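You operate a simulated robot arm through the tools that you are given. There is no shell and no other tool.

Carry out the task below with a simulated two-armed robot. There is one attempt and no reset: what you move stays moved.

JOB
Seal the green sleeve and put it back on the shelf.
Fine: switch the sealer on, knob at the film on its label, one closing; the other sleeves stay unsealed where they are.

It is judged by the outcome, as a careful person would: the job done as asked, and still so three seconds after it is handed in. It fails if anything else is knocked over, pushed out of place, dropped, spilled or broken. Lids that push on must go on centred and level and be pressed home; caps that screw on are set level and turned clockwise until they are tight.

ROBOT AND FRAMES
Two 7-joint arms with fingered hands on one trunk that stands fixed in place. Base frame: the origin is at the foot of the trunk, x ahead of it, y to its left, z up. Readings come in m, rad, newtons and seconds.
The left shoulder is at [0.063, 0.152, 1.132], the right one opposite. With the tool pointing down near the work surface each hand reaches from about 0.14 to 0.68 m from the base axis, measured 20 degrees to its own side. Payload 3.9 kg a hand.
Tool frame (each hand has its own): the origin (TCP) lies between the finger pads and is the grasp point; the fingertips stand 0.029 m ahead of it; z points along the fingers, y is the line along which they close. The gripper opens to 0.1 m; its body begins 0.034 m behind the TCP. The gripper is a hand of 5 fingers: y runs from the thumb to the fingers, the wrist lies at [-0.015, -0.105, -0.177] in the tool frame, and closing takes about 1.5 s.
Orientation is that of the tool frame in the base frame, as [roll, pitch, yaw] about the fixed x, y, z axes, in that order (R = Rz(yaw) Ry(pitch) Rx(roll)). With the fingers straight down and the wrist toward the robot, the tool's x, y and z point along [0, 1, 0], [1, 0, 0] and [0, 0, -1] of the base frame.

CONTROLS
- The arms move only by the tool send_rows. It takes "left_deltas", "right_deltas" or both (then of equal length, played together; a hand with none holds still); each is a list of rows, each a list of 7 numbers: the shift along the base's x, y, z in units of 100 mm (1.0 is 100 mm), then the turn, a rotation vector about the base's x, y, z in units of 120 degrees (1.0 is 120 degrees), then the closure in counts, from 0 (fully open) to 255 (shut). In form: [[dx, dy, dz, rx, ry, rz, fingers], ...]. A call has 1 to 20 rows; each row is the pose to reach, as a shift and turn from the pose commanded when the call began. A call with a number of a shift or a turn outside -1 to 1 is refused whole. Rows are played at 5 a second. More than 0.05 m and 0.15 rad between two rows, or a gripper value outside its range, and nothing of the call is played. A pose out of reach is approached as far as the arm can. The call stops where the force on the tool passes 40 N (or 10 N more than at its start, if that is more) or the arm is blocked; 0.2 s more then pass. Each finger travels about 0.153 m/s and halts on what it meets, pressing with about 26 N; the grip force reading is that of the motor and also rises with nothing between the fingers. The clock runs only during rows and for 0.2 s after the last one: add rows that repeat a pose to give the fingers time. It gives the time, the measured TCP pose, the force on the tool (base axes), the opening and the grip force at its end, in the units of the frame above (readings bear some noise), with the torque about the TCP (base axes, N m) and any sound that the robot's microphone picked up.
- Cameras (640 x 400 px; columns grow to the right, rows downward): "scene" is now at [0.1191, 0.0167, 1.4504]; the picture's right is [-0.08, -1.00, 0.01], its down [-0.66, 0.04, -0.75] and it looks along [0.75, -0.07, -0.66] (base axes); focal length 214 px, centre (320, 200). "left" rides on the left gripper at [-0.066, -0.086, -0.121] in its tool frame; the picture's right is [-0.76, -0.31, 0.58], its down [0.59, -0.70, 0.40] and it looks along [0.28, 0.64, 0.71] (tool axes); focal length 247 px, centre (320, 200). "right" rides on the right gripper at [0.066, -0.086, -0.121] in its tool frame; the picture's right is [-0.76, 0.31, -0.58], its down [-0.59, -0.70, 0.40] and it looks along [-0.28, 0.64, 0.71] (tool axes); focal length 247 px, centre (320, 200). There is no depth. A picture from a camera that has moved, and an enlarged one, comes with that camera's place and axes in the base frame and with its lens. The place of the scene camera against the robot may be out by one fixed shift of up to 0.012 m in any direction.
- get_image(camera): a new picture of that camera. The clock stands still meanwhile.
- slide_trunk(by): slides the trunk up (or, below 0, down) by that many m; the arms and the scene camera ride with it, the base frame stays. It gives what a move gives, with no picture.
- set_grasp(shape, hand): the hand has 5 fingers and takes this shape, open, in about a second: jaw (thumb against the fingers, like two jaws); tri (thumb and two fingers); tip (a fingertip pinch); poke (one finger out to press); point (the index stretched); flat (the hand flat); cup (the hand cupped); fist (a fist). The gripper value then closes the fingers along that shape, each until it touches; the sizes above hold for jaw. It gives what a move gives, with no picture.
- pan_tilt(pan, tilt): turns the head with the scene camera to pan (to the left, within 1.501 rad either way) and tilt (down, from -0.506 to 1.204), counted from straight ahead of the robot. It gives what a move gives.
- inspect(camera, box): a new picture of the part [left, top, right, bottom] of that camera's present view, enlarged. The clock stands still meanwhile.
- finish_job(): hands the job in; it is judged then, once.

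Nothing tells you positions but the pictures and the camera data. Unless the task says otherwise, let go and move clear before handing in.

The tools are called by a JSON object that holds its "op" and its "data". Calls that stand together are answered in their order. send_rows: Moves the arms, as the interface text tells. Its arguments: {"type":"object","properties":{"left_deltas":{"type":"array","items":{"type":"array","items":{"type":"number"}}},"right_deltas":{"type":"array","items":{"type":"array","items":{"type":"number"}}}},"required":[]} The other tools are called the same way: slide_trunk (by) moves the trunk up or down; set_grasp (shape, hand) gives the hand a shape; pan_tilt (pan, tilt) turns the head that bears the scene camera; get_image (camera) takes a picture; inspect (camera, box) takes an enlarged picture of a part of a camera's view; finish_job () hands the job in.

At the start:

```text
t: 0.0
left_ee_pos: [0.2072, 0.2507, 0.6504]
left_tcp_rot: [-2.887, -0.068, 2.176]
left_wrist_force: [-0.3, 0.3, -0.7]
left_torque: [-0.04, -0.02, 0.01]
left_width: 0.0998
left_grasp_force: 0.1
left_shape: jaw
right_ee_pos: [0.2, -0.2252, 0.657]
right_tcp_rot: [-2.872, 0.08, 0.975]
right_wrist_force: [-0.7, -0.4, -0.1]
right_torque: [0.01, 0.01, 0.03]
right_width: 0.1
right_grasp_force: 0.2
right_shape: jaw
trunk travel left (down, up): [-0.775, 0.065]
head pan, tilt (commanded): [-0.077, 0.73]
```

scene: 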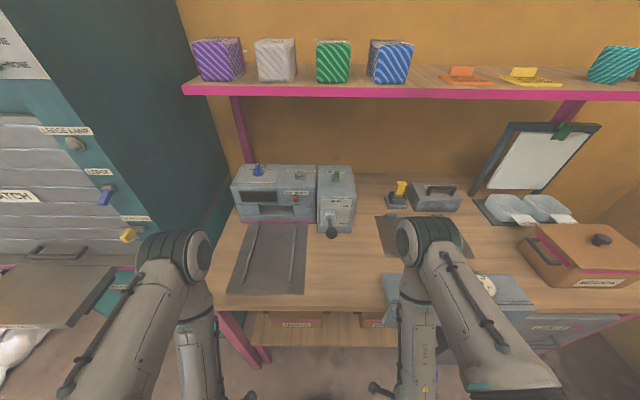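
right: 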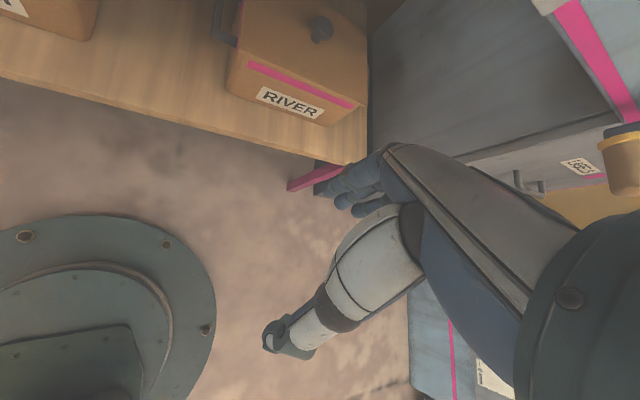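
left: 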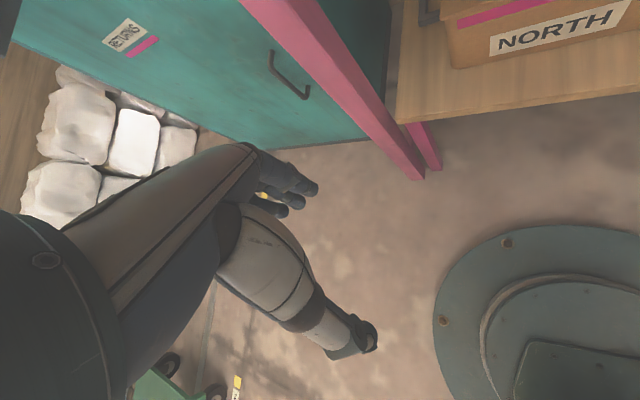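

I see a shelf with striped sleeves (purple, white, green, blue, and a teal one at far right) and a bench with machines below. I'll look closer at the sleeves and machines before moving anything.

{"op": "inspect", "data": {"camera": "scene", "box": [180, 20, 430, 110]}}

{"op": "inspect", "data": {"camera": "scene", "box": [220, 150, 370, 300]}}

{"op": "inspect", "data": {"camera": "scene", "box": [360, 110, 640, 300]}}

{"op": "inspect", "data": {"camera": "scene", "box": [420, 20, 640, 110]}}

{"op": "inspect", "data": {"camera": "scene", "box": [0, 0, 180, 300]}}

```text
2.56 times, centred on (305, 65) of scene
camera zoom: at [0.1191, 0.0167, 1.4504], right [-0.08, -1.0, 0.01], down [-0.66, 0.04, -0.75], along [0.75, -0.07, -0.66], focal length 549 px, centre (358, 546)
```

zoom: 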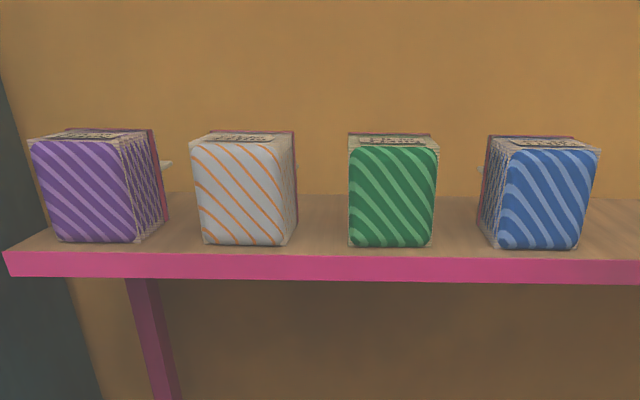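

```text
2.67 times, centred on (295, 225) of scene
camera zoom: at [0.1191, 0.0167, 1.4504], right [-0.08, -1.0, 0.01], down [-0.66, 0.04, -0.75], along [0.75, -0.07, -0.66], focal length 572 px, centre (387, 133)
```

zoom: 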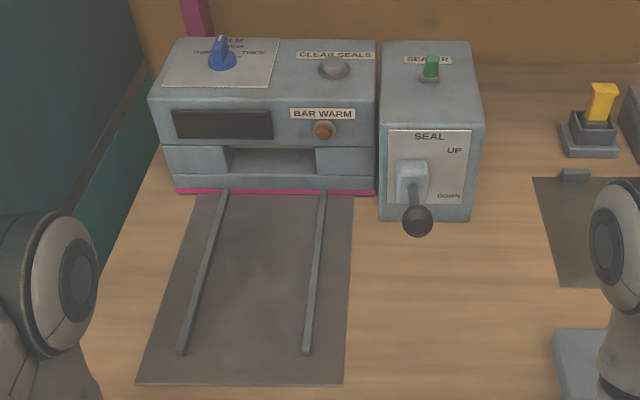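

```text
2.11 times, centred on (500, 205) of scene
camera zoom: at [0.1191, 0.0167, 1.4504], right [-0.08, -1.0, 0.01], down [-0.66, 0.04, -0.75], along [0.75, -0.07, -0.66], focal length 452 px, centre (-59, 190)
```

zoom: 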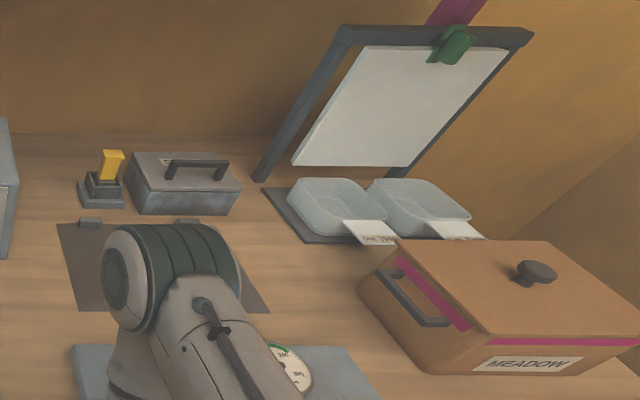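

```text
2.91 times, centred on (530, 65) of scene
camera zoom: at [0.1191, 0.0167, 1.4504], right [-0.08, -1.0, 0.01], down [-0.66, 0.04, -0.75], along [0.75, -0.07, -0.66], focal length 624 px, centre (-291, 593)
```

zoom: 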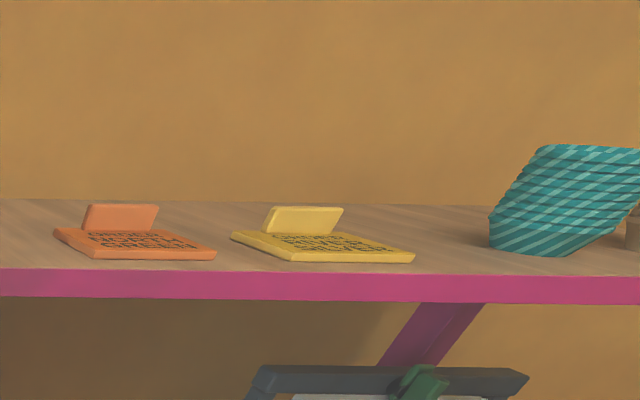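

```text
1.33 times, centred on (90, 150) of scene
camera zoom: at [0.1191, 0.0167, 1.4504], right [-0.08, -1.0, 0.01], down [-0.66, 0.04, -0.75], along [0.75, -0.07, -0.66], focal length 286 px, centre (627, 267)
```

zoom: 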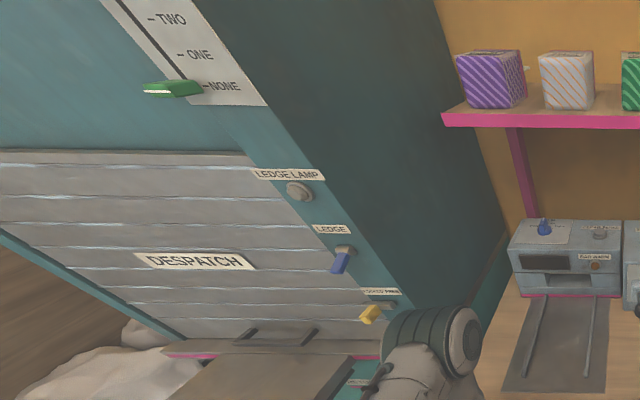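

The sealer is at left: a blue FILM knob, CLEAR SEALS button, BAR WARM lamp, a railed tray; next to it a SEALER switch and a SEAL lever. I'll zoom in for the labels.

{"op": "inspect", "data": {"camera": "scene", "box": [310, 30, 360, 90]}}

{"op": "inspect", "data": {"camera": "scene", "box": [230, 155, 320, 225]}}

{"op": "inspect", "data": {"camera": "scene", "box": [310, 155, 365, 245]}}

{"op": "inspect", "data": {"camera": "scene", "box": [190, 30, 300, 100]}}

```text
6.67 times, centred on (335, 60) of scene
camera zoom: at [0.1191, 0.0167, 1.4504], right [-0.08, -1.0, 0.01], down [-0.66, 0.04, -0.75], along [0.75, -0.07, -0.66], focal length 1430 px, centre (220, 1133)
```

zoom: 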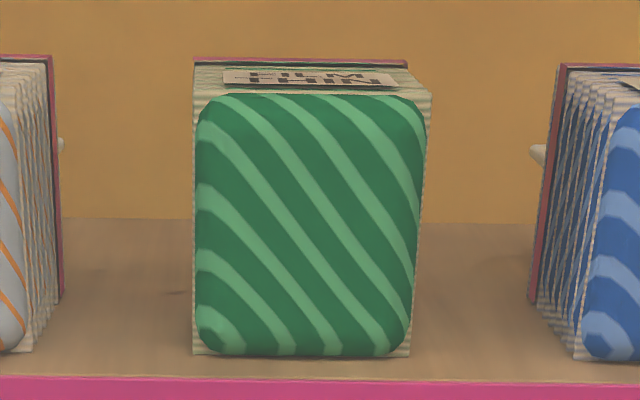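

```text
5.71 times, centred on (275, 190) of scene
camera zoom: at [0.1191, 0.0167, 1.4504], right [-0.08, -1.0, 0.01], down [-0.66, 0.04, -0.75], along [0.75, -0.07, -0.66], focal length 1226 px, centre (577, 257)
```

zoom: 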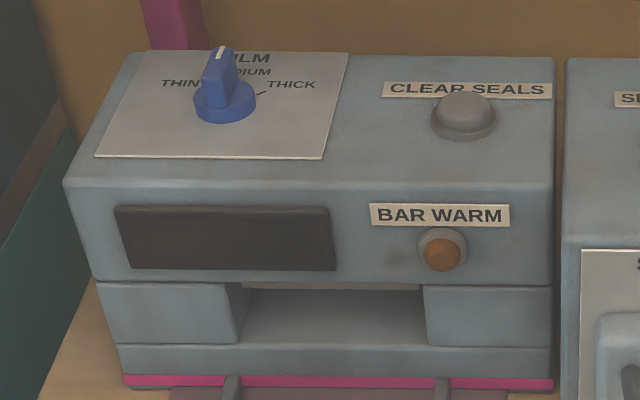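

```text
4.44 times, centred on (338, 200) of scene
camera zoom: at [0.1191, 0.0167, 1.4504], right [-0.08, -1.0, 0.01], down [-0.66, 0.04, -0.75], along [0.75, -0.07, -0.66], focal length 953 px, centre (242, 200)
```

zoom: 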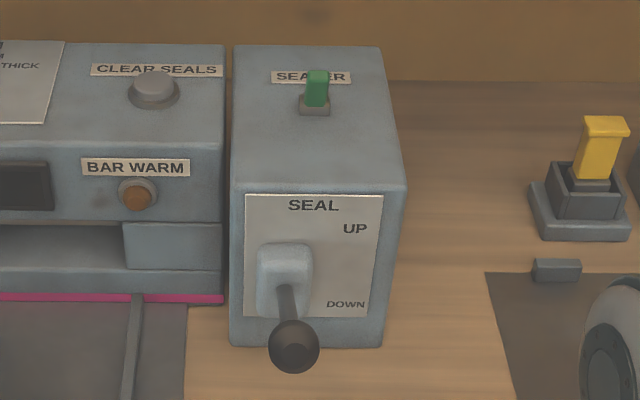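

```text
5.71 times, centred on (245, 65) of scene
camera zoom: at [0.1191, 0.0167, 1.4504], right [-0.08, -1.0, 0.01], down [-0.66, 0.04, -0.75], along [0.75, -0.07, -0.66], focal length 1226 px, centre (749, 971)
```

zoom: 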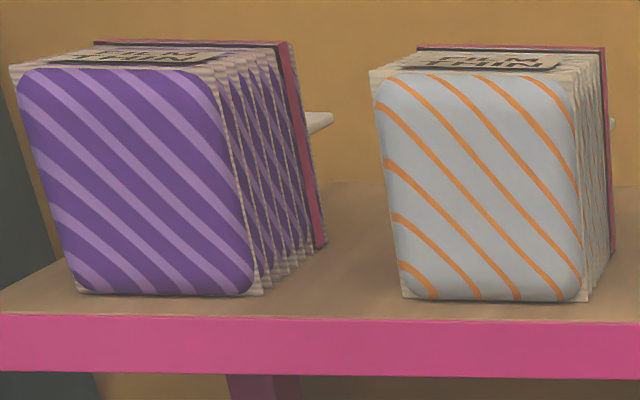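

The green sleeve's label reads FILM THIN, and the knob now seems to point at MEDIUM. I'll raise the trunk a little to get a second viewpoint for triangulating positions.

{"op": "slide_trunk", "data": {"by": 0.064}}

{"op": "get_image", "data": {"camera": "scene"}}

{"op": "inspect", "data": {"camera": "scene", "box": [220, 150, 370, 300]}}

{"op": "inspect", "data": {"camera": "scene", "box": [180, 20, 430, 110]}}

```text
t: 0.9
left_ee_pos: [0.2086, 0.2462, 0.7141]
left_tcp_rot: [-2.889, -0.082, 2.178]
left_wrist_force: [0.1, 0.4, 0.1]
left_torque: [0.05, 0.03, 0.0]
left_width: 0.1001
left_grasp_force: 0.1
left_shape: jaw
right_ee_pos: [0.1909, -0.2298, 0.716]
right_tcp_rot: [-2.836, 0.081, 0.981]
right_wrist_force: [-30.6, 9.5, 5.4]
right_torque: [-1.28, -4.5, -0.04]
right_width: 0.1
right_grasp_force: 0.1
right_shape: jaw
trunk travel left (down, up): [-0.836, 0.004]
head pan, tilt (commanded): [-0.077, 0.73]
stopped: the force on the tool passed its limit at 91 N (the readings are from after the stop); the commanded pose is now the measured one
```

```text
taken
camera scene: at [0.1259, 0.0011, 1.5118], right [-0.08, -1.0, 0.0], down [-0.66, 0.05, -0.75], along [0.74, -0.06, -0.66], focal length 214 px, centre (320, 200)
```

scene: 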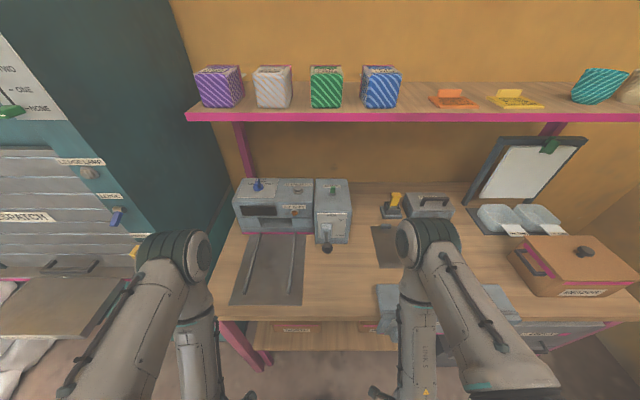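

```text
2.67 times, centred on (295, 225) of scene
camera zoom: at [0.1259, 0.0011, 1.5118], right [-0.08, -1.0, 0.0], down [-0.66, 0.05, -0.75], along [0.74, -0.06, -0.66], focal length 572 px, centre (387, 133)
```

zoom: 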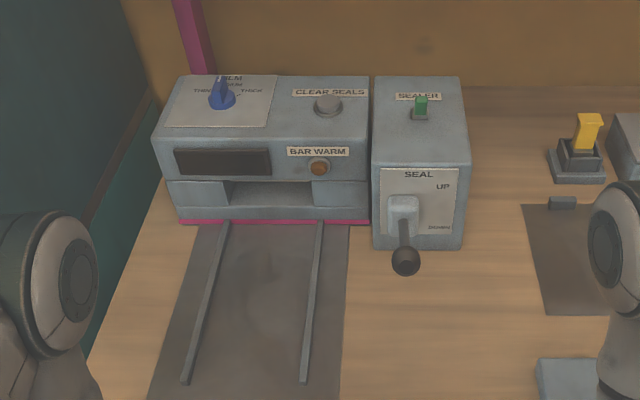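

```text
2.56 times, centred on (305, 65) of scene
camera zoom: at [0.1259, 0.0011, 1.5118], right [-0.08, -1.0, 0.0], down [-0.66, 0.05, -0.75], along [0.74, -0.06, -0.66], focal length 549 px, centre (358, 546)
```

zoom: 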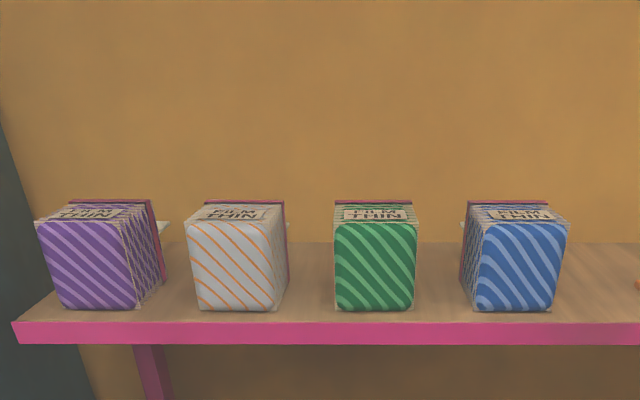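

The right hand met something on the way up (about 30 N still on it, pushing toward the robot), most likely the bench front. I'll look through the right and left cameras before anything else.

{"op": "get_image", "data": {"camera": "right"}}

{"op": "get_image", "data": {"camera": "left"}}

```text
taken
camera right: at [0.1956, -0.1395, 0.8511], right [-0.01, -0.86, 0.52], down [-0.99, -0.06, -0.12], along [0.13, -0.51, -0.85], focal length 247 px, centre (320, 200)
```

right: 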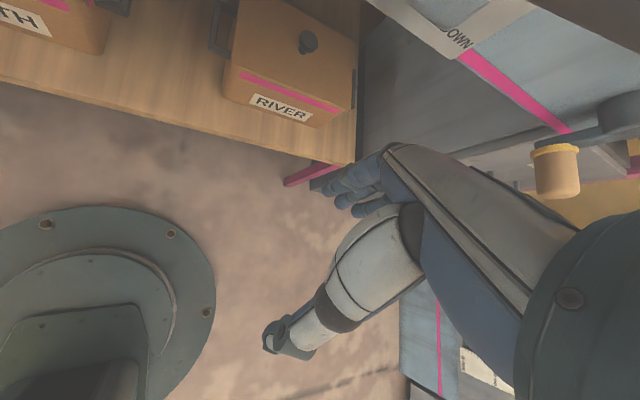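

```text
taken
camera left: at [0.2096, 0.1502, 0.8469], right [0.04, -0.84, -0.54], down [-0.99, 0.05, -0.16], along [0.16, 0.54, -0.82], focal length 247 px, centre (320, 200)
```

left: 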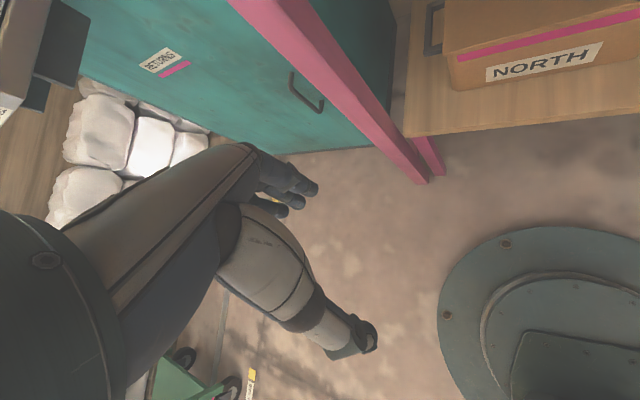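

Something grey and blue (with a dial) sits at the bench front right by the right arm. I'll inspect it to find what was touched and whether it moved.

{"op": "inspect", "data": {"camera": "scene", "box": [360, 220, 600, 370]}}

{"op": "inspect", "data": {"camera": "right", "box": [360, 0, 640, 200]}}

{"op": "inspect", "data": {"camera": "right", "box": [380, 240, 540, 400]}}

```text
2.67 times, centred on (480, 295) of scene
camera zoom: at [0.1259, 0.0011, 1.5118], right [-0.08, -1.0, 0.0], down [-0.66, 0.05, -0.75], along [0.74, -0.06, -0.66], focal length 572 px, centre (-107, -53)
```

zoom: 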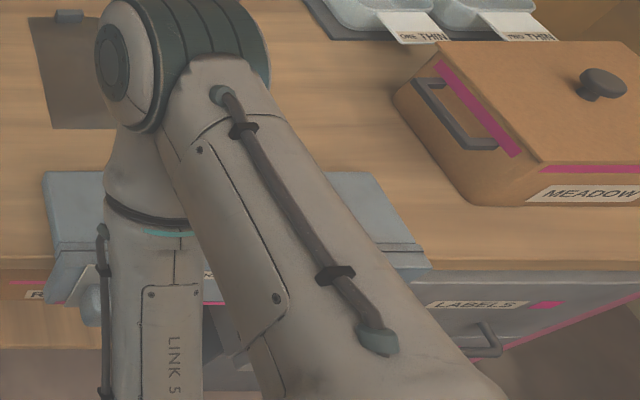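

```text
2.00 times, centred on (500, 100) of right
camera zoom: at [0.1956, -0.1395, 0.8511], right [-0.01, -0.86, 0.52], down [-0.99, -0.06, -0.12], along [0.13, -0.51, -0.85], focal length 494 px, centre (-40, 400)
```

zoom: 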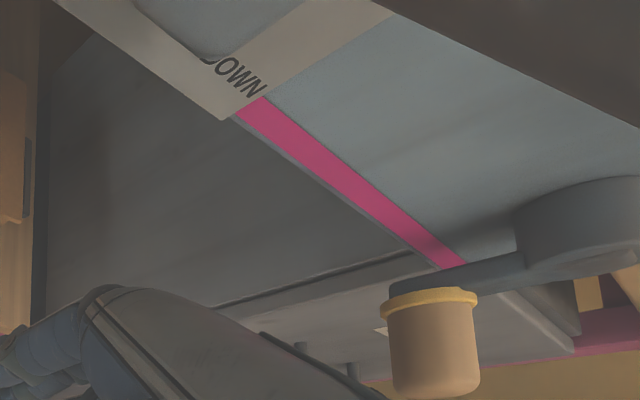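

```text
2.50 times, centred on (460, 320) of right
camera zoom: at [0.1956, -0.1395, 0.8511], right [-0.01, -0.86, 0.52], down [-0.99, -0.06, -0.12], along [0.13, -0.51, -0.85], focal length 617 px, centre (-30, -100)
```

zoom: 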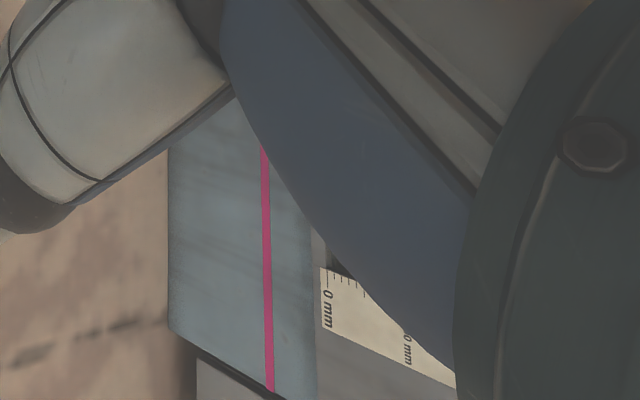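

The right forearm is leaning on a crank-operated device at the bench front. I'll back the right arm away from it (toward the robot and slightly left) in small steps.

{"op": "send_rows", "data": {"right_deltas": [[-0.1, 0.03, 0, 0, 0, 0, 0], [-0.2, 0.06, 0, 0, 0, 0, 0], [-0.3, 0.1, 0, 0, 0, 0, 0], [-0.3, 0.1, 0, 0, 0, 0, 0]]}}

{"op": "get_image", "data": {"camera": "scene"}}

{"op": "get_image", "data": {"camera": "right"}}

```text
t: 1.9
left_ee_pos: [0.2107, 0.2438, 0.7126]
left_tcp_rot: [-2.887, -0.084, 2.174]
left_wrist_force: [0.1, 0.3, 0.3]
left_torque: [-0.02, 0.01, -0.01]
left_width: 0.0997
left_grasp_force: 0.1
left_shape: jaw
right_ee_pos: [0.1673, -0.2208, 0.7124]
right_tcp_rot: [-2.844, 0.077, 0.98]
right_wrist_force: [-0.1, 0.4, 0.9]
right_torque: [0.02, -0.03, -0.01]
right_width: 0.0999
right_grasp_force: 0.0
right_shape: jaw
trunk travel left (down, up): [-0.836, 0.004]
head pan, tilt (commanded): [-0.077, 0.73]
```

```text
taken
camera scene: at [0.1288, -0.0004, 1.5103], right [-0.08, -1.0, 0.0], down [-0.66, 0.05, -0.75], along [0.74, -0.06, -0.67], focal length 214 px, centre (320, 200)
```

scene: 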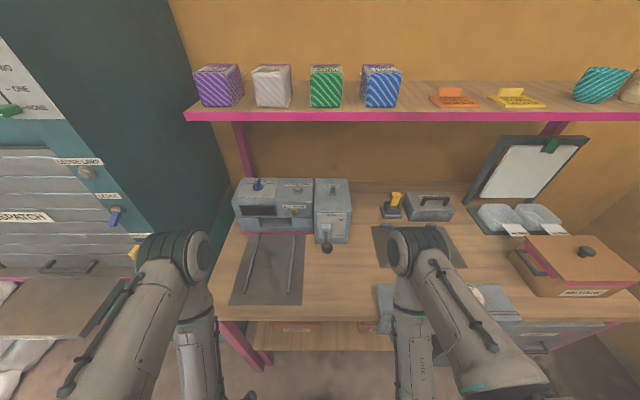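

```text
taken
camera right: at [0.1712, -0.131, 0.8476], right [-0.02, -0.86, 0.52], down [-0.99, -0.06, -0.13], along [0.14, -0.51, -0.85], focal length 247 px, centre (320, 200)
```

right: 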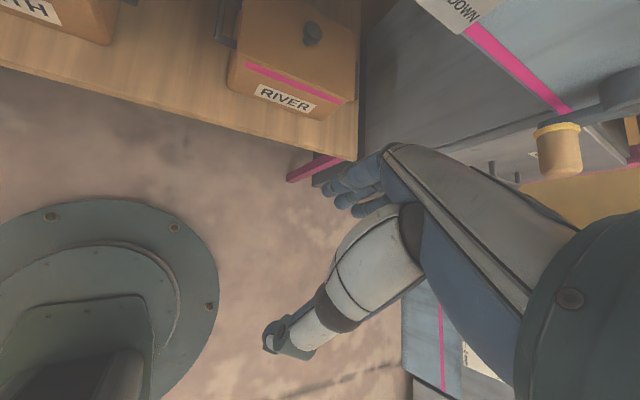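

The right arm is free again and nothing looks displaced. From two views I estimate: bench top z≈0.83, tray rails x≈0.45–0.70 centred y≈0.135, shelf z≈1.32 with the green sleeve near (0.71, -0.06). I'll raise the left hand in free space to get a close wrist-camera look at the sealer.

{"op": "send_rows", "data": {"left_deltas": [[0, 0, 0.25, 0.0006, -0.016, -0.0365, 0], [0, 0, 0.5, 0.0012, -0.032, -0.073, 0], [0, 0, 0.75, 0.0019, -0.048, -0.1095, 0], [0, 0, 1.0, 0.0025, -0.064, -0.146, 0]]}}

{"op": "send_rows", "data": {"left_deltas": [[0, 0, 0.25, 0.0006, -0.016, -0.0365, 0], [0, 0, 0.5, 0.0012, -0.032, -0.073, 0], [0, 0, 0.75, 0.0019, -0.048, -0.1095, 0], [0, 0, 1.0, 0.0025, -0.064, -0.146, 0]]}}

{"op": "send_rows", "data": {"left_deltas": [[0, -0.3, 0.4, 0, 0, 0, 0], [0, -0.6, 0.8, 0, 0, 0, 0], [0, -0.8, 1.0, 0, 0, 0, 0], [0, -0.8, 1.0, 0, 0, 0, 0]]}}

{"op": "get_image", "data": {"camera": "scene"}}

{"op": "get_image", "data": {"camera": "left"}}

```text
t: 2.9
left_ee_pos: [0.227, 0.2546, 0.7651]
left_tcp_rot: [-3.01, -0.028, 1.876]
left_wrist_force: [0.0, 0.0, 0.0]
left_torque: [-0.04, 0.02, 0.04]
left_width: 0.1
left_grasp_force: 0.1
left_shape: jaw
left hand out of reach, approached as far as the arm can: row 2, 3, 4
right_ee_pos: [0.1679, -0.2214, 0.7119]
right_tcp_rot: [-2.845, 0.076, 0.981]
right_wrist_force: [0.6, 0.0, 0.6]
right_torque: [-0.01, 0.0, -0.02]
right_width: 0.1001
right_grasp_force: 0.0
right_shape: jaw
trunk travel left (down, up): [-0.836, 0.004]
head pan, tilt (commanded): [-0.077, 0.73]
```

```text
t: 3.9
left_ee_pos: [0.2444, 0.2892, 0.7897]
left_tcp_rot: [3.14, -0.011, 1.572]
left_wrist_force: [-0.2, 0.4, 0.9]
left_torque: [-0.02, 0.0, 0.01]
left_width: 0.1003
left_grasp_force: 0.1
left_shape: jaw
left hand out of reach, approached as far as the arm can: row 1, 2, 3, 4
right_ee_pos: [0.1682, -0.2217, 0.7112]
right_tcp_rot: [-2.845, 0.076, 0.98]
right_wrist_force: [0.1, 0.3, -0.4]
right_torque: [0.03, 0.01, -0.01]
right_width: 0.1
right_grasp_force: 0.1
right_shape: jaw
trunk travel left (down, up): [-0.836, 0.004]
head pan, tilt (commanded): [-0.077, 0.73]
```

```text
t: 4.9
left_ee_pos: [0.2841, 0.2267, 0.7889]
left_tcp_rot: [3.141, -0.013, 1.574]
left_wrist_force: [-0.6, -0.4, -0.3]
left_torque: [0.02, 0.0, 0.03]
left_width: 0.1002
left_grasp_force: 0.2
left_shape: jaw
left hand out of reach, approached as far as the arm can: row 1, 2, 3, 4
right_ee_pos: [0.1682, -0.2211, 0.7114]
right_tcp_rot: [-2.844, 0.076, 0.979]
right_wrist_force: [0.1, 0.0, 0.2]
right_torque: [-0.03, -0.01, -0.02]
right_width: 0.0999
right_grasp_force: 0.0
right_shape: jaw
trunk travel left (down, up): [-0.836, 0.004]
head pan, tilt (commanded): [-0.077, 0.73]
```

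```text
taken
camera scene: at [0.1288, -0.0003, 1.5103], right [-0.08, -1.0, 0.0], down [-0.66, 0.05, -0.75], along [0.74, -0.06, -0.67], focal length 214 px, centre (320, 200)
```

scene: 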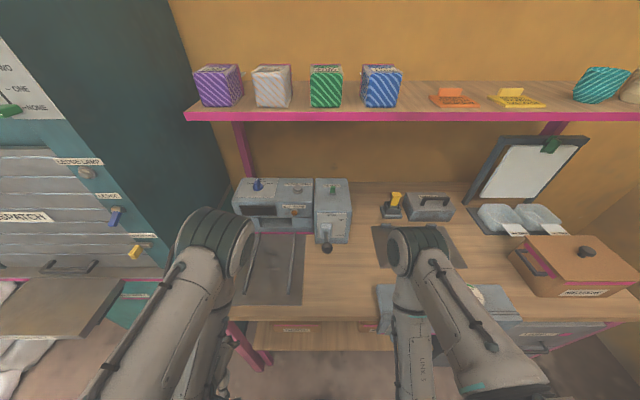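

```text
taken
camera left: at [0.1985, 0.1562, 0.9096], right [-0.3, -0.75, -0.59], down [-0.7, 0.59, -0.39], along [0.64, 0.29, -0.71], focal length 247 px, centre (320, 200)
```

left: 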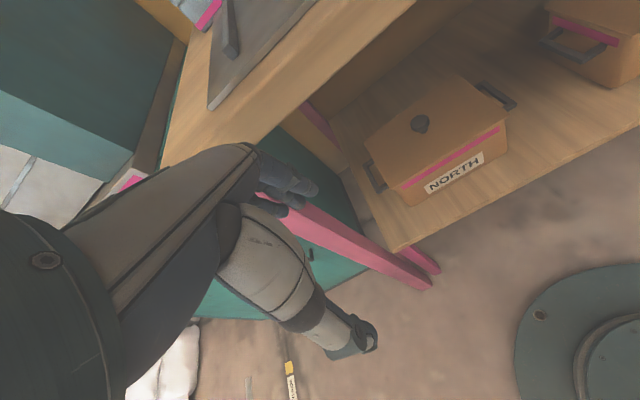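

The left hand can't rise straight up so close to the body because the elbow folds to its limit. I'll check where the commanded pose stands with a small downward step, then reorient so the wrist leads forward.

{"op": "send_rows", "data": {"left_deltas": [[0, 0, -0.2, 0, 0, 0, 0], [0, 0, -0.2, 0, 0, 0, 0]]}}

```text
t: 5.5
left_ee_pos: [0.2866, 0.2253, 0.7701]
left_tcp_rot: [3.141, -0.013, 1.571]
left_wrist_force: [-0.4, 0.9, 0.6]
left_torque: [0.01, 0.01, -0.01]
left_width: 0.1
left_grasp_force: 0.1
left_shape: jaw
right_ee_pos: [0.1674, -0.2213, 0.7116]
right_tcp_rot: [-2.843, 0.076, 0.98]
right_wrist_force: [0.2, 1.5, -0.6]
right_torque: [0.01, -0.01, 0.0]
right_width: 0.0999
right_grasp_force: 0.1
right_shape: jaw
trunk travel left (down, up): [-0.836, 0.004]
head pan, tilt (commanded): [-0.077, 0.73]
```

Commands restart from the measured pose, good. I'll turn the left hand so thumb and fingers close along y (needed for the sleeve anyway), pulling slightly back.

{"op": "send_rows", "data": {"left_deltas": [[-0.06, 0, 0, 0, 0, 0.0625, 0], [-0.12, 0, 0, 0, 0, 0.125, 0], [-0.18, 0, 0, 0, 0, 0.1875, 0], [-0.24, 0, 0, 0, 0, 0.25, 0], [-0.3, 0, 0, 0, 0, 0.3125, 0], [-0.36, 0, 0, 0, 0, 0.375, 0], [-0.42, 0, 0, 0, 0, 0.4375, 0], [-0.48, 0, 0, 0, 0, 0.5, 0], [-0.54, 0, 0, 0, 0, 0.5625, 0], [-0.6, 0, 0, 0, 0, 0.625, 0], [-0.6, 0, 0, 0, 0, 0.6875, 0], [-0.6, 0, 0, 0, 0, 0.75, 0]]}}

{"op": "get_image", "data": {"camera": "scene"}}

```text
t: 8.1
left_ee_pos: [0.2311, 0.2244, 0.7721]
left_tcp_rot: [3.14, -0.013, -3.136]
left_wrist_force: [0.2, -0.5, -1.5]
left_torque: [0.0, 0.02, 0.0]
left_width: 0.1001
left_grasp_force: 0.1
left_shape: jaw
right_ee_pos: [0.1679, -0.2211, 0.711]
right_tcp_rot: [-2.844, 0.077, 0.98]
right_wrist_force: [0.7, 0.1, 0.1]
right_torque: [0.03, -0.01, 0.01]
right_width: 0.1
right_grasp_force: 0.1
right_shape: jaw
trunk travel left (down, up): [-0.836, 0.004]
head pan, tilt (commanded): [-0.077, 0.73]
```

```text
taken
camera scene: at [0.1289, 0.0, 1.5103], right [-0.08, -1.0, 0.0], down [-0.66, 0.05, -0.75], along [0.74, -0.06, -0.67], focal length 214 px, centre (320, 200)
```

scene: 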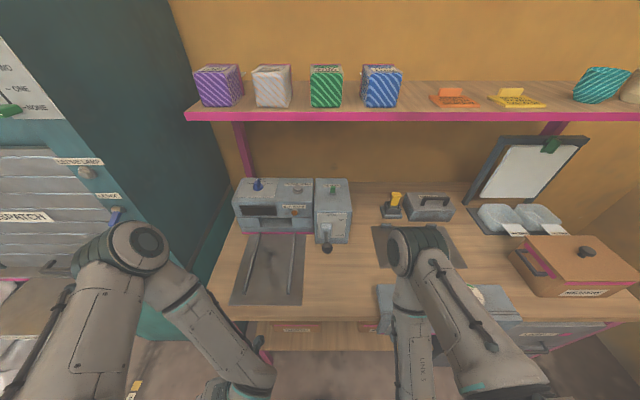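

Now I'll tilt the left hand's wrist forward and raise it, so the fingers clear the bench front edge before going forward.

{"op": "send_rows", "data": {"left_deltas": [[0, 0, 0.25, 0, 0.048, 0, 0], [0, 0, 0.5, 0, 0.096, 0, 0], [0, 0, 0.75, 0, 0.144, 0, 0], [0, 0, 1.0, 0, 0.191, 0, 0]]}}

{"op": "send_rows", "data": {"left_deltas": [[0.05, 0, 0.3, 0, 0, 0, 0], [0.1, 0, 0.6, 0, 0, 0, 0], [0.15, 0, 0.9, 0, 0, 0, 0]]}}

{"op": "get_image", "data": {"camera": "scene"}}

{"op": "get_image", "data": {"camera": "left"}}

```text
t: 9.1
left_ee_pos: [0.2331, 0.2263, 0.8745]
left_tcp_rot: [3.139, -0.416, -3.138]
left_wrist_force: [0.1, -0.6, 0.2]
left_torque: [0.01, 0.0, 0.01]
left_width: 0.1
left_grasp_force: 0.1
left_shape: jaw
right_ee_pos: [0.1682, -0.2211, 0.7114]
right_tcp_rot: [-2.846, 0.076, 0.979]
right_wrist_force: [-0.3, 0.2, -0.4]
right_torque: [0.0, 0.0, -0.03]
right_width: 0.0999
right_grasp_force: 0.0
right_shape: jaw
trunk travel left (down, up): [-0.836, 0.004]
head pan, tilt (commanded): [-0.077, 0.73]
```

```text
t: 9.9
left_ee_pos: [0.2436, 0.2244, 0.9653]
left_tcp_rot: [3.141, -0.415, -3.139]
left_wrist_force: [-0.7, -1.0, 0.2]
left_torque: [-0.02, -0.01, 0.02]
left_width: 0.1001
left_grasp_force: 0.0
left_shape: jaw
right_ee_pos: [0.1672, -0.2219, 0.7115]
right_tcp_rot: [-2.843, 0.077, 0.981]
right_wrist_force: [-0.6, 0.4, 1.1]
right_torque: [-0.06, 0.04, 0.0]
right_width: 0.0999
right_grasp_force: 0.2
right_shape: jaw
trunk travel left (down, up): [-0.836, 0.004]
head pan, tilt (commanded): [-0.077, 0.73]
```

```text
taken
camera scene: at [0.128, -0.0006, 1.5104], right [-0.08, -1.0, 0.0], down [-0.66, 0.05, -0.75], along [0.74, -0.06, -0.67], focal length 214 px, centre (320, 200)
```

scene: 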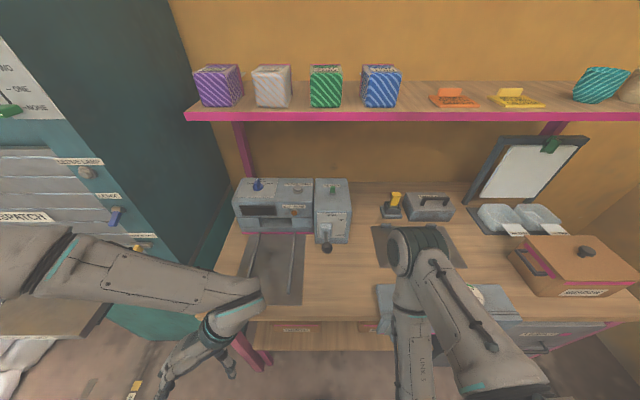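

```text
taken
camera left: at [0.353, 0.1367, 1.0494], right [0.46, -0.31, -0.83], down [-0.7, -0.7, -0.13], along [-0.55, 0.64, -0.54], focal length 247 px, centre (320, 200)
```

left: 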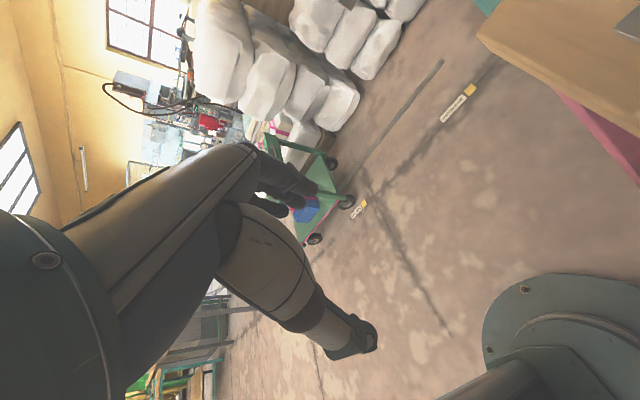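

The left hand is now above bench height. I'll take high-zoom looks at the knob, switch, lever and the sleeve from the raised camera before moving on.

{"op": "inspect", "data": {"camera": "scene", "box": [236, 174, 286, 206]}}

{"op": "inspect", "data": {"camera": "scene", "box": [308, 174, 362, 260]}}

{"op": "inspect", "data": {"camera": "scene", "box": [300, 55, 356, 115]}}

{"op": "inspect", "data": {"camera": "scene", "box": [228, 175, 318, 240]}}

```text
12.50 times, centred on (261, 190) of scene
camera zoom: at [0.128, -0.0006, 1.5104], right [-0.08, -1.0, 0.0], down [-0.66, 0.05, -0.75], along [0.74, -0.06, -0.67], focal length 2681 px, centre (1058, 325)
```

zoom: 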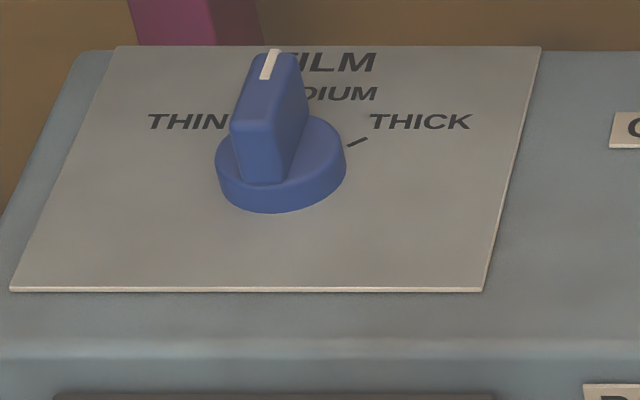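

```text
4.65 times, centred on (335, 217) of scene
camera zoom: at [0.128, -0.0006, 1.5104], right [-0.08, -1.0, 0.0], down [-0.66, 0.05, -0.75], along [0.74, -0.06, -0.67], focal length 998 px, centre (250, 121)
```

zoom: 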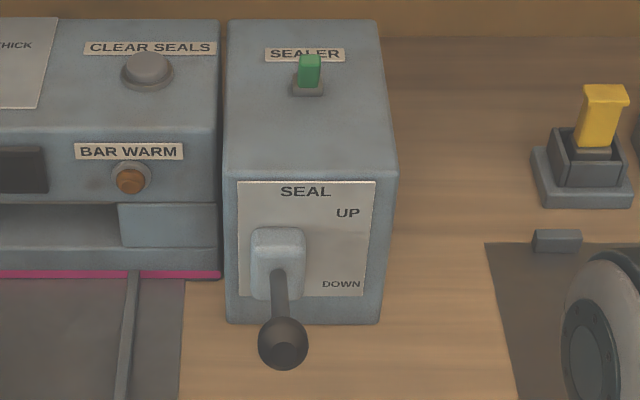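

```text
6.67 times, centred on (328, 85) of scene
camera zoom: at [0.128, -0.0006, 1.5104], right [-0.08, -1.0, 0.0], down [-0.66, 0.05, -0.75], along [0.74, -0.06, -0.67], focal length 1430 px, centre (267, 967)
```

zoom: 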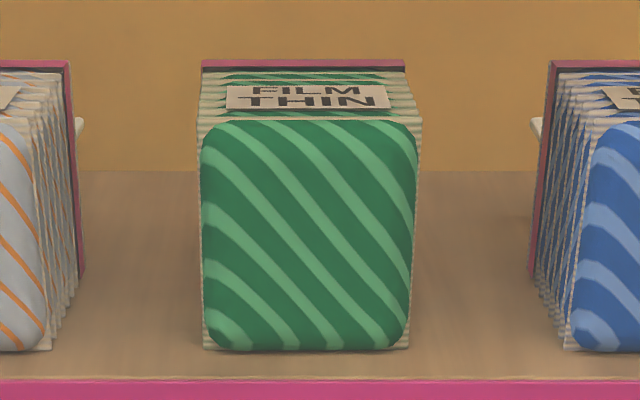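

```text
6.15 times, centred on (273, 208) of scene
camera zoom: at [0.128, -0.0006, 1.5104], right [-0.08, -1.0, 0.0], down [-0.66, 0.05, -0.75], along [0.74, -0.06, -0.67], focal length 1320 px, centre (609, 154)
```

zoom: 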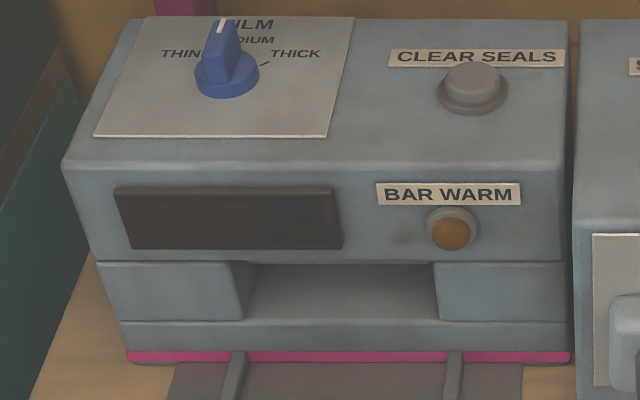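

I'll zoom harder on the knob, the switch, and the lever to read their present state.

{"op": "inspect", "data": {"camera": "scene", "box": [250, 174, 270, 192]}}

{"op": "inspect", "data": {"camera": "scene", "box": [324, 180, 344, 198]}}

{"op": "inspect", "data": {"camera": "scene", "box": [315, 210, 350, 258]}}

```text
16.00 times, centred on (260, 183) of scene
camera zoom: at [0.128, -0.0006, 1.5104], right [-0.08, -1.0, 0.0], down [-0.66, 0.05, -0.75], along [0.74, -0.06, -0.67], focal length 3432 px, centre (1280, 472)
```

zoom: 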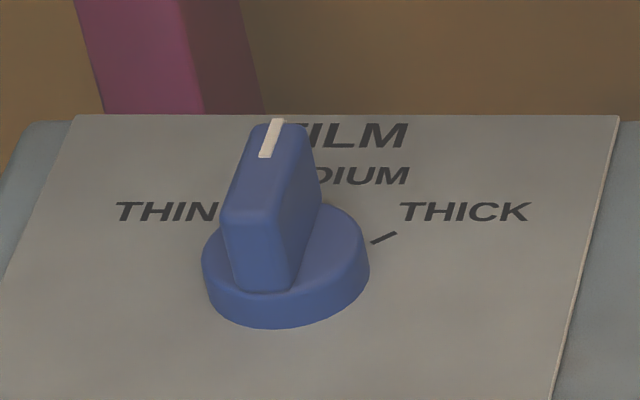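

```text
16.00 times, centred on (334, 189) of scene
camera zoom: at [0.128, -0.0006, 1.5104], right [-0.08, -1.0, 0.0], down [-0.66, 0.05, -0.75], along [0.74, -0.06, -0.67], focal length 3432 px, centre (96, 376)
```

zoom: 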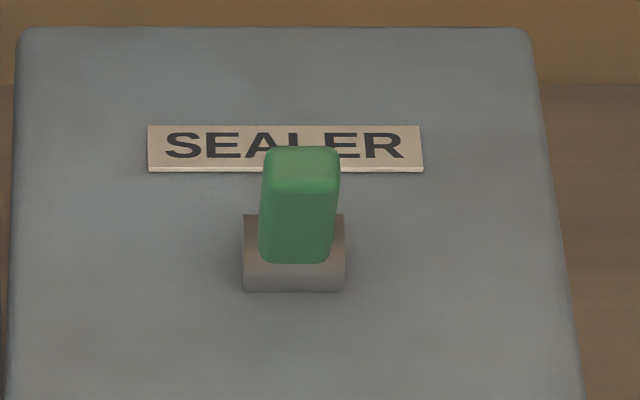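

```text
8.33 times, centred on (332, 234) of scene
camera zoom: at [0.128, -0.0006, 1.5104], right [-0.08, -1.0, 0.0], down [-0.66, 0.05, -0.75], along [0.74, -0.06, -0.67], focal length 1787 px, centre (216, -83)
```

zoom: 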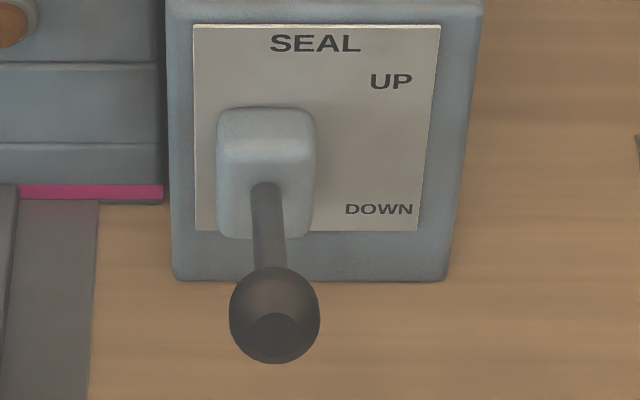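

The lever reads as UP now, the knob's white mark points at MEDIUM, the display and lamp are dark. I'll bring the left hand forward above the tray, tilting it to point forward-down.

{"op": "send_rows", "data": {"left_deltas": [[0.25, -0.06, 0.12, 0, -0.05, 0, 0], [0.5, -0.12, 0.24, 0, -0.1, 0, 0], [0.7, -0.18, 0.36, 0, -0.15, 0, 0], [0.85, -0.24, 0.48, 0, -0.2, 0, 0], [1.0, -0.3, 0.6, 0, -0.25, 0, 0]]}}

{"op": "send_rows", "data": {"left_deltas": [[0.3, -0.06, 0.1, 0, -0.05, 0, 0], [0.5, -0.12, 0.2, 0, -0.11, 0, 0], [0.7, -0.2, 0.3, 0, -0.165, 0, 0], [0.85, -0.26, 0.4, 0, -0.22, 0, 0], [1.0, -0.32, 0.5, 0, -0.27, 0, 0], [1.0, -0.4, 0.5, 0, -0.32, 0, 0]]}}

{"op": "get_image", "data": {"camera": "scene"}}

{"op": "get_image", "data": {"camera": "left"}}

```text
t: 11.1
left_ee_pos: [0.3456, 0.1929, 1.0204]
left_tcp_rot: [-3.141, 0.113, -3.138]
left_wrist_force: [-0.7, -0.6, -0.3]
left_torque: [0.02, 0.03, 0.0]
left_width: 0.1
left_grasp_force: 0.0
left_shape: jaw
right_ee_pos: [0.1679, -0.2207, 0.7104]
right_tcp_rot: [-2.844, 0.075, 0.979]
right_wrist_force: [-0.4, -0.4, 0.2]
right_torque: [0.0, 0.02, 0.0]
right_width: 0.1001
right_grasp_force: 0.1
right_shape: jaw
trunk travel left (down, up): [-0.836, 0.004]
head pan, tilt (commanded): [-0.077, 0.73]
```

```text
t: 12.5
left_ee_pos: [0.4473, 0.1536, 1.073]
left_tcp_rot: [-3.14, 0.781, -3.137]
left_wrist_force: [1.3, -0.7, 0.0]
left_torque: [-0.01, -0.04, 0.0]
left_width: 0.0999
left_grasp_force: 0.0
left_shape: jaw
right_ee_pos: [0.168, -0.2227, 0.7117]
right_tcp_rot: [-2.843, 0.076, 0.981]
right_wrist_force: [0.1, -0.6, 0.2]
right_torque: [0.0, -0.03, 0.02]
right_width: 0.0998
right_grasp_force: 0.0
right_shape: jaw
trunk travel left (down, up): [-0.836, 0.004]
head pan, tilt (commanded): [-0.077, 0.73]
```

```text
taken
camera scene: at [0.129, -0.0014, 1.5103], right [-0.08, -1.0, 0.0], down [-0.66, 0.05, -0.75], along [0.74, -0.06, -0.67], focal length 214 px, centre (320, 200)
```

scene: 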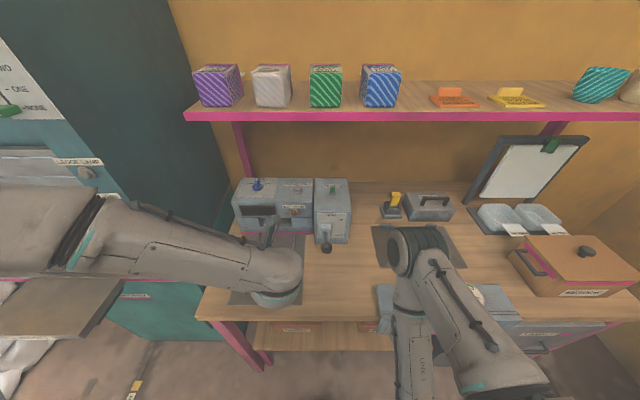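

```text
taken
camera left: at [0.4084, 0.0659, 1.2054], right [0.94, -0.3, 0.12], down [-0.13, -0.7, -0.7], along [0.3, 0.64, -0.71], focal length 247 px, centre (320, 200)
```

left: 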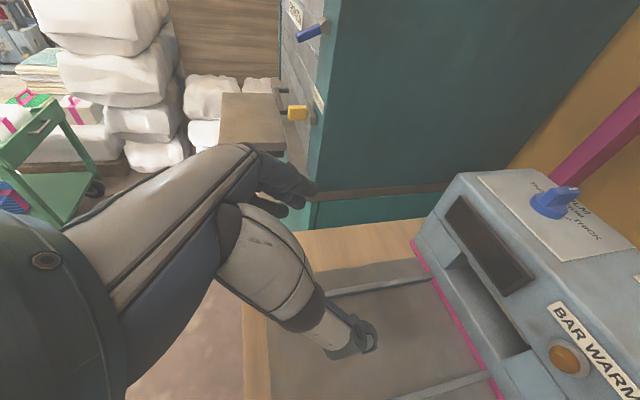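

The wrist camera confirms the knob near (0.78, 0.18, 1.02). I'll put the left hand into the poke shape and see where the pressing finger lies.

{"op": "set_grasp", "data": {"hand": "left", "shape": "poke"}}

{"op": "get_image", "data": {"camera": "left"}}

{"op": "inspect", "data": {"camera": "scene", "box": [200, 170, 360, 320]}}

```text
t: 13.4
left_ee_pos: [0.4473, 0.1542, 1.0714]
left_tcp_rot: [-3.139, 0.779, -3.135]
left_wrist_force: [-0.5, 0.5, 0.1]
left_torque: [-0.02, -0.01, -0.02]
left_width: 0.0001
left_grasp_force: 0.0
left_shape: poke
right_ee_pos: [0.1665, -0.2207, 0.7111]
right_tcp_rot: [-2.844, 0.077, 0.981]
right_wrist_force: [0.7, -0.1, 0.3]
right_torque: [0.02, 0.0, 0.01]
right_width: 0.0998
right_grasp_force: 0.0
right_shape: jaw
trunk travel left (down, up): [-0.836, 0.004]
head pan, tilt (commanded): [-0.077, 0.73]
```

```text
taken
camera left: at [0.4085, 0.0667, 1.2052], right [0.94, -0.3, 0.12], down [-0.14, -0.7, -0.7], along [0.3, 0.64, -0.71], focal length 247 px, centre (320, 200)
```

left: 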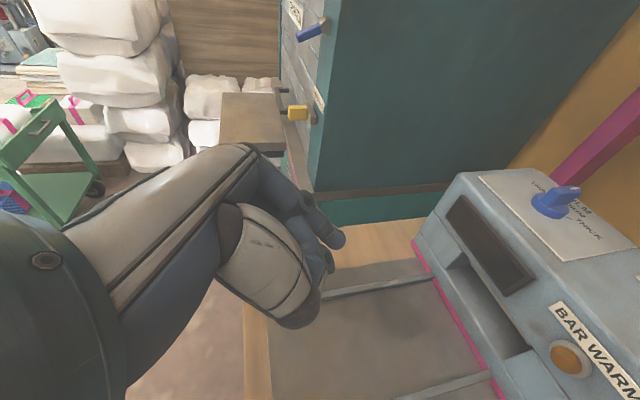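

```text
2.67 times, centred on (280, 245) of scene
camera zoom: at [0.1288, -0.0004, 1.5103], right [-0.08, -1.0, 0.0], down [-0.66, 0.05, -0.75], along [0.74, -0.06, -0.67], focal length 572 px, centre (427, 80)
```

zoom: 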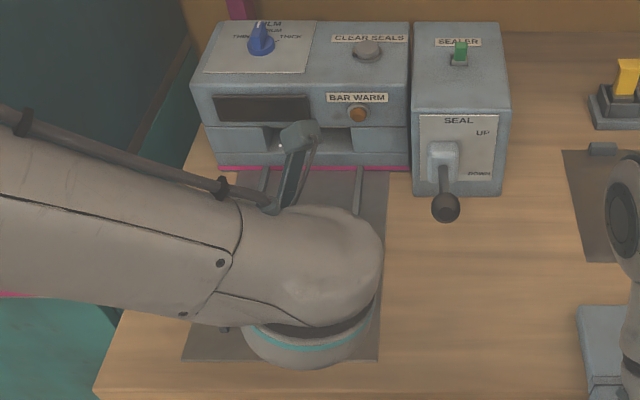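

The poke fingertip lies about 3 cm beyond the TCP along the fingers. I'll turn the hand to a forward-pointing pose (wrist behind, camera looking forward) on the way to the SEALER switch.

{"op": "send_rows", "data": {"left_deltas": [[0.08, -0.08, 0.06, 0.038, 0.008, -0.05, 0], [0.16, -0.16, 0.12, 0.076, 0.016, -0.1, 0], [0.24, -0.24, 0.18, 0.114, 0.024, -0.15, 0], [0.32, -0.32, 0.24, 0.152, 0.0325, -0.2, 0], [0.4, -0.4, 0.3, 0.19, 0.041, -0.25, 0], [0.48, -0.48, 0.36, 0.228, 0.049, -0.3, 0], [0.56, -0.56, 0.42, 0.266, 0.057, -0.35, 0], [0.64, -0.64, 0.48, 0.304, 0.065, -0.4, 0], [0.72, -0.72, 0.5, 0.342, 0.073, -0.45, 0], [0.8, -0.8, 0.5, 0.38, 0.081, -0.5, 0], [0.88, -0.88, 0.5, 0.418, 0.09, -0.55, 0], [0.9, -0.9, 0.5, 0.456, 0.098, -0.598, 0]]}}

{"op": "get_image", "data": {"camera": "left"}}

{"op": "get_image", "data": {"camera": "scene"}}

```text
t: 16.0
left_ee_pos: [0.5335, 0.0657, 1.122]
left_tcp_rot: [2.618, -0.004, 1.572]
left_wrist_force: [0.9, 0.2, -0.3]
left_torque: [0.02, 0.01, -0.01]
left_width: 0.0
left_grasp_force: 0.1
left_shape: poke
right_ee_pos: [0.1671, -0.2209, 0.7109]
right_tcp_rot: [-2.844, 0.077, 0.98]
right_wrist_force: [0.3, -0.3, 0.3]
right_torque: [-0.02, 0.01, 0.0]
right_width: 0.1
right_grasp_force: 0.0
right_shape: jaw
trunk travel left (down, up): [-0.836, 0.004]
head pan, tilt (commanded): [-0.077, 0.73]
```

```text
taken
camera left: at [0.3996, -0.0023, 1.1844], right [0.02, -0.76, -0.66], down [-0.41, 0.59, -0.69], along [0.91, 0.29, -0.3], focal length 247 px, centre (320, 200)
```

left: 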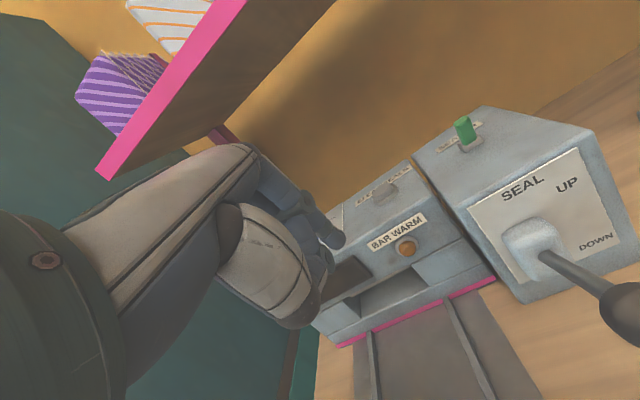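

```text
taken
camera scene: at [0.1285, -0.0002, 1.5104], right [-0.08, -1.0, 0.0], down [-0.66, 0.05, -0.75], along [0.74, -0.06, -0.67], focal length 214 px, centre (320, 200)
```

scene: 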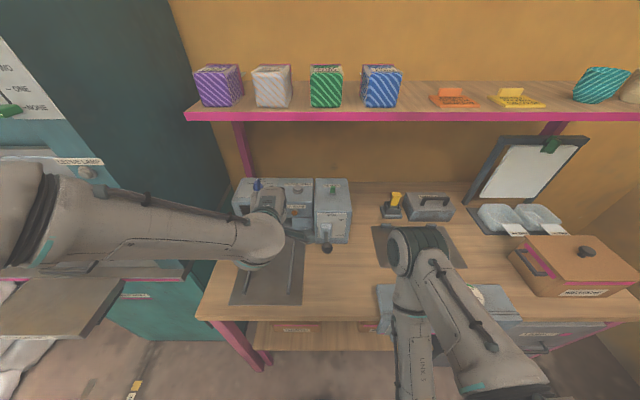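

Excellent view of the sealer front, switch, and lever. I'll zoom in on the switch, the lever and the slot from here.

{"op": "inspect", "data": {"camera": "left", "box": [420, 90, 520, 180]}}

{"op": "inspect", "data": {"camera": "left", "box": [440, 100, 640, 360]}}

{"op": "inspect", "data": {"camera": "left", "box": [300, 160, 520, 360]}}

```text
4.44 times, centred on (470, 135) of left
camera zoom: at [0.3996, -0.0023, 1.1844], right [0.02, -0.76, -0.66], down [-0.41, 0.59, -0.69], along [0.91, 0.29, -0.3], focal length 1098 px, centre (-347, 489)
```

zoom: 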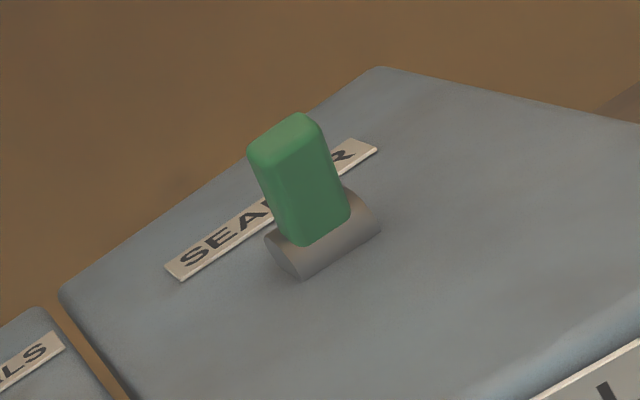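

```text
1.54 times, centred on (540, 230) of left
camera zoom: at [0.3996, -0.0023, 1.1844], right [0.02, -0.76, -0.66], down [-0.41, 0.59, -0.69], along [0.91, 0.29, -0.3], focal length 380 px, centre (-18, 154)
```

zoom: 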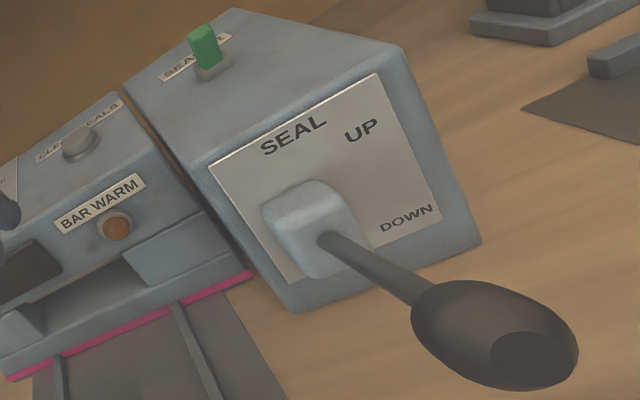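

```text
2.00 times, centred on (410, 260) of left
camera zoom: at [0.3996, -0.0023, 1.1844], right [0.02, -0.76, -0.66], down [-0.41, 0.59, -0.69], along [0.91, 0.29, -0.3], focal length 494 px, centre (140, 80)
```

zoom: 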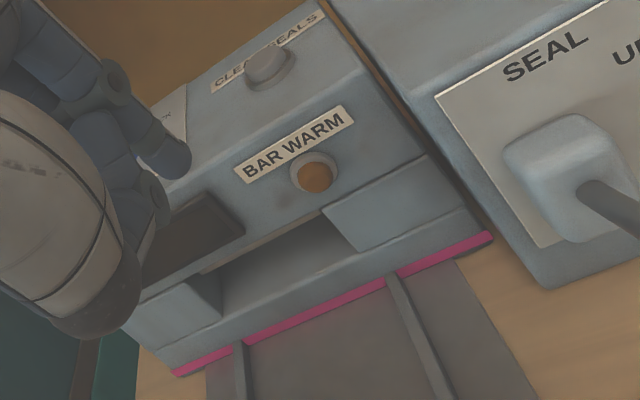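

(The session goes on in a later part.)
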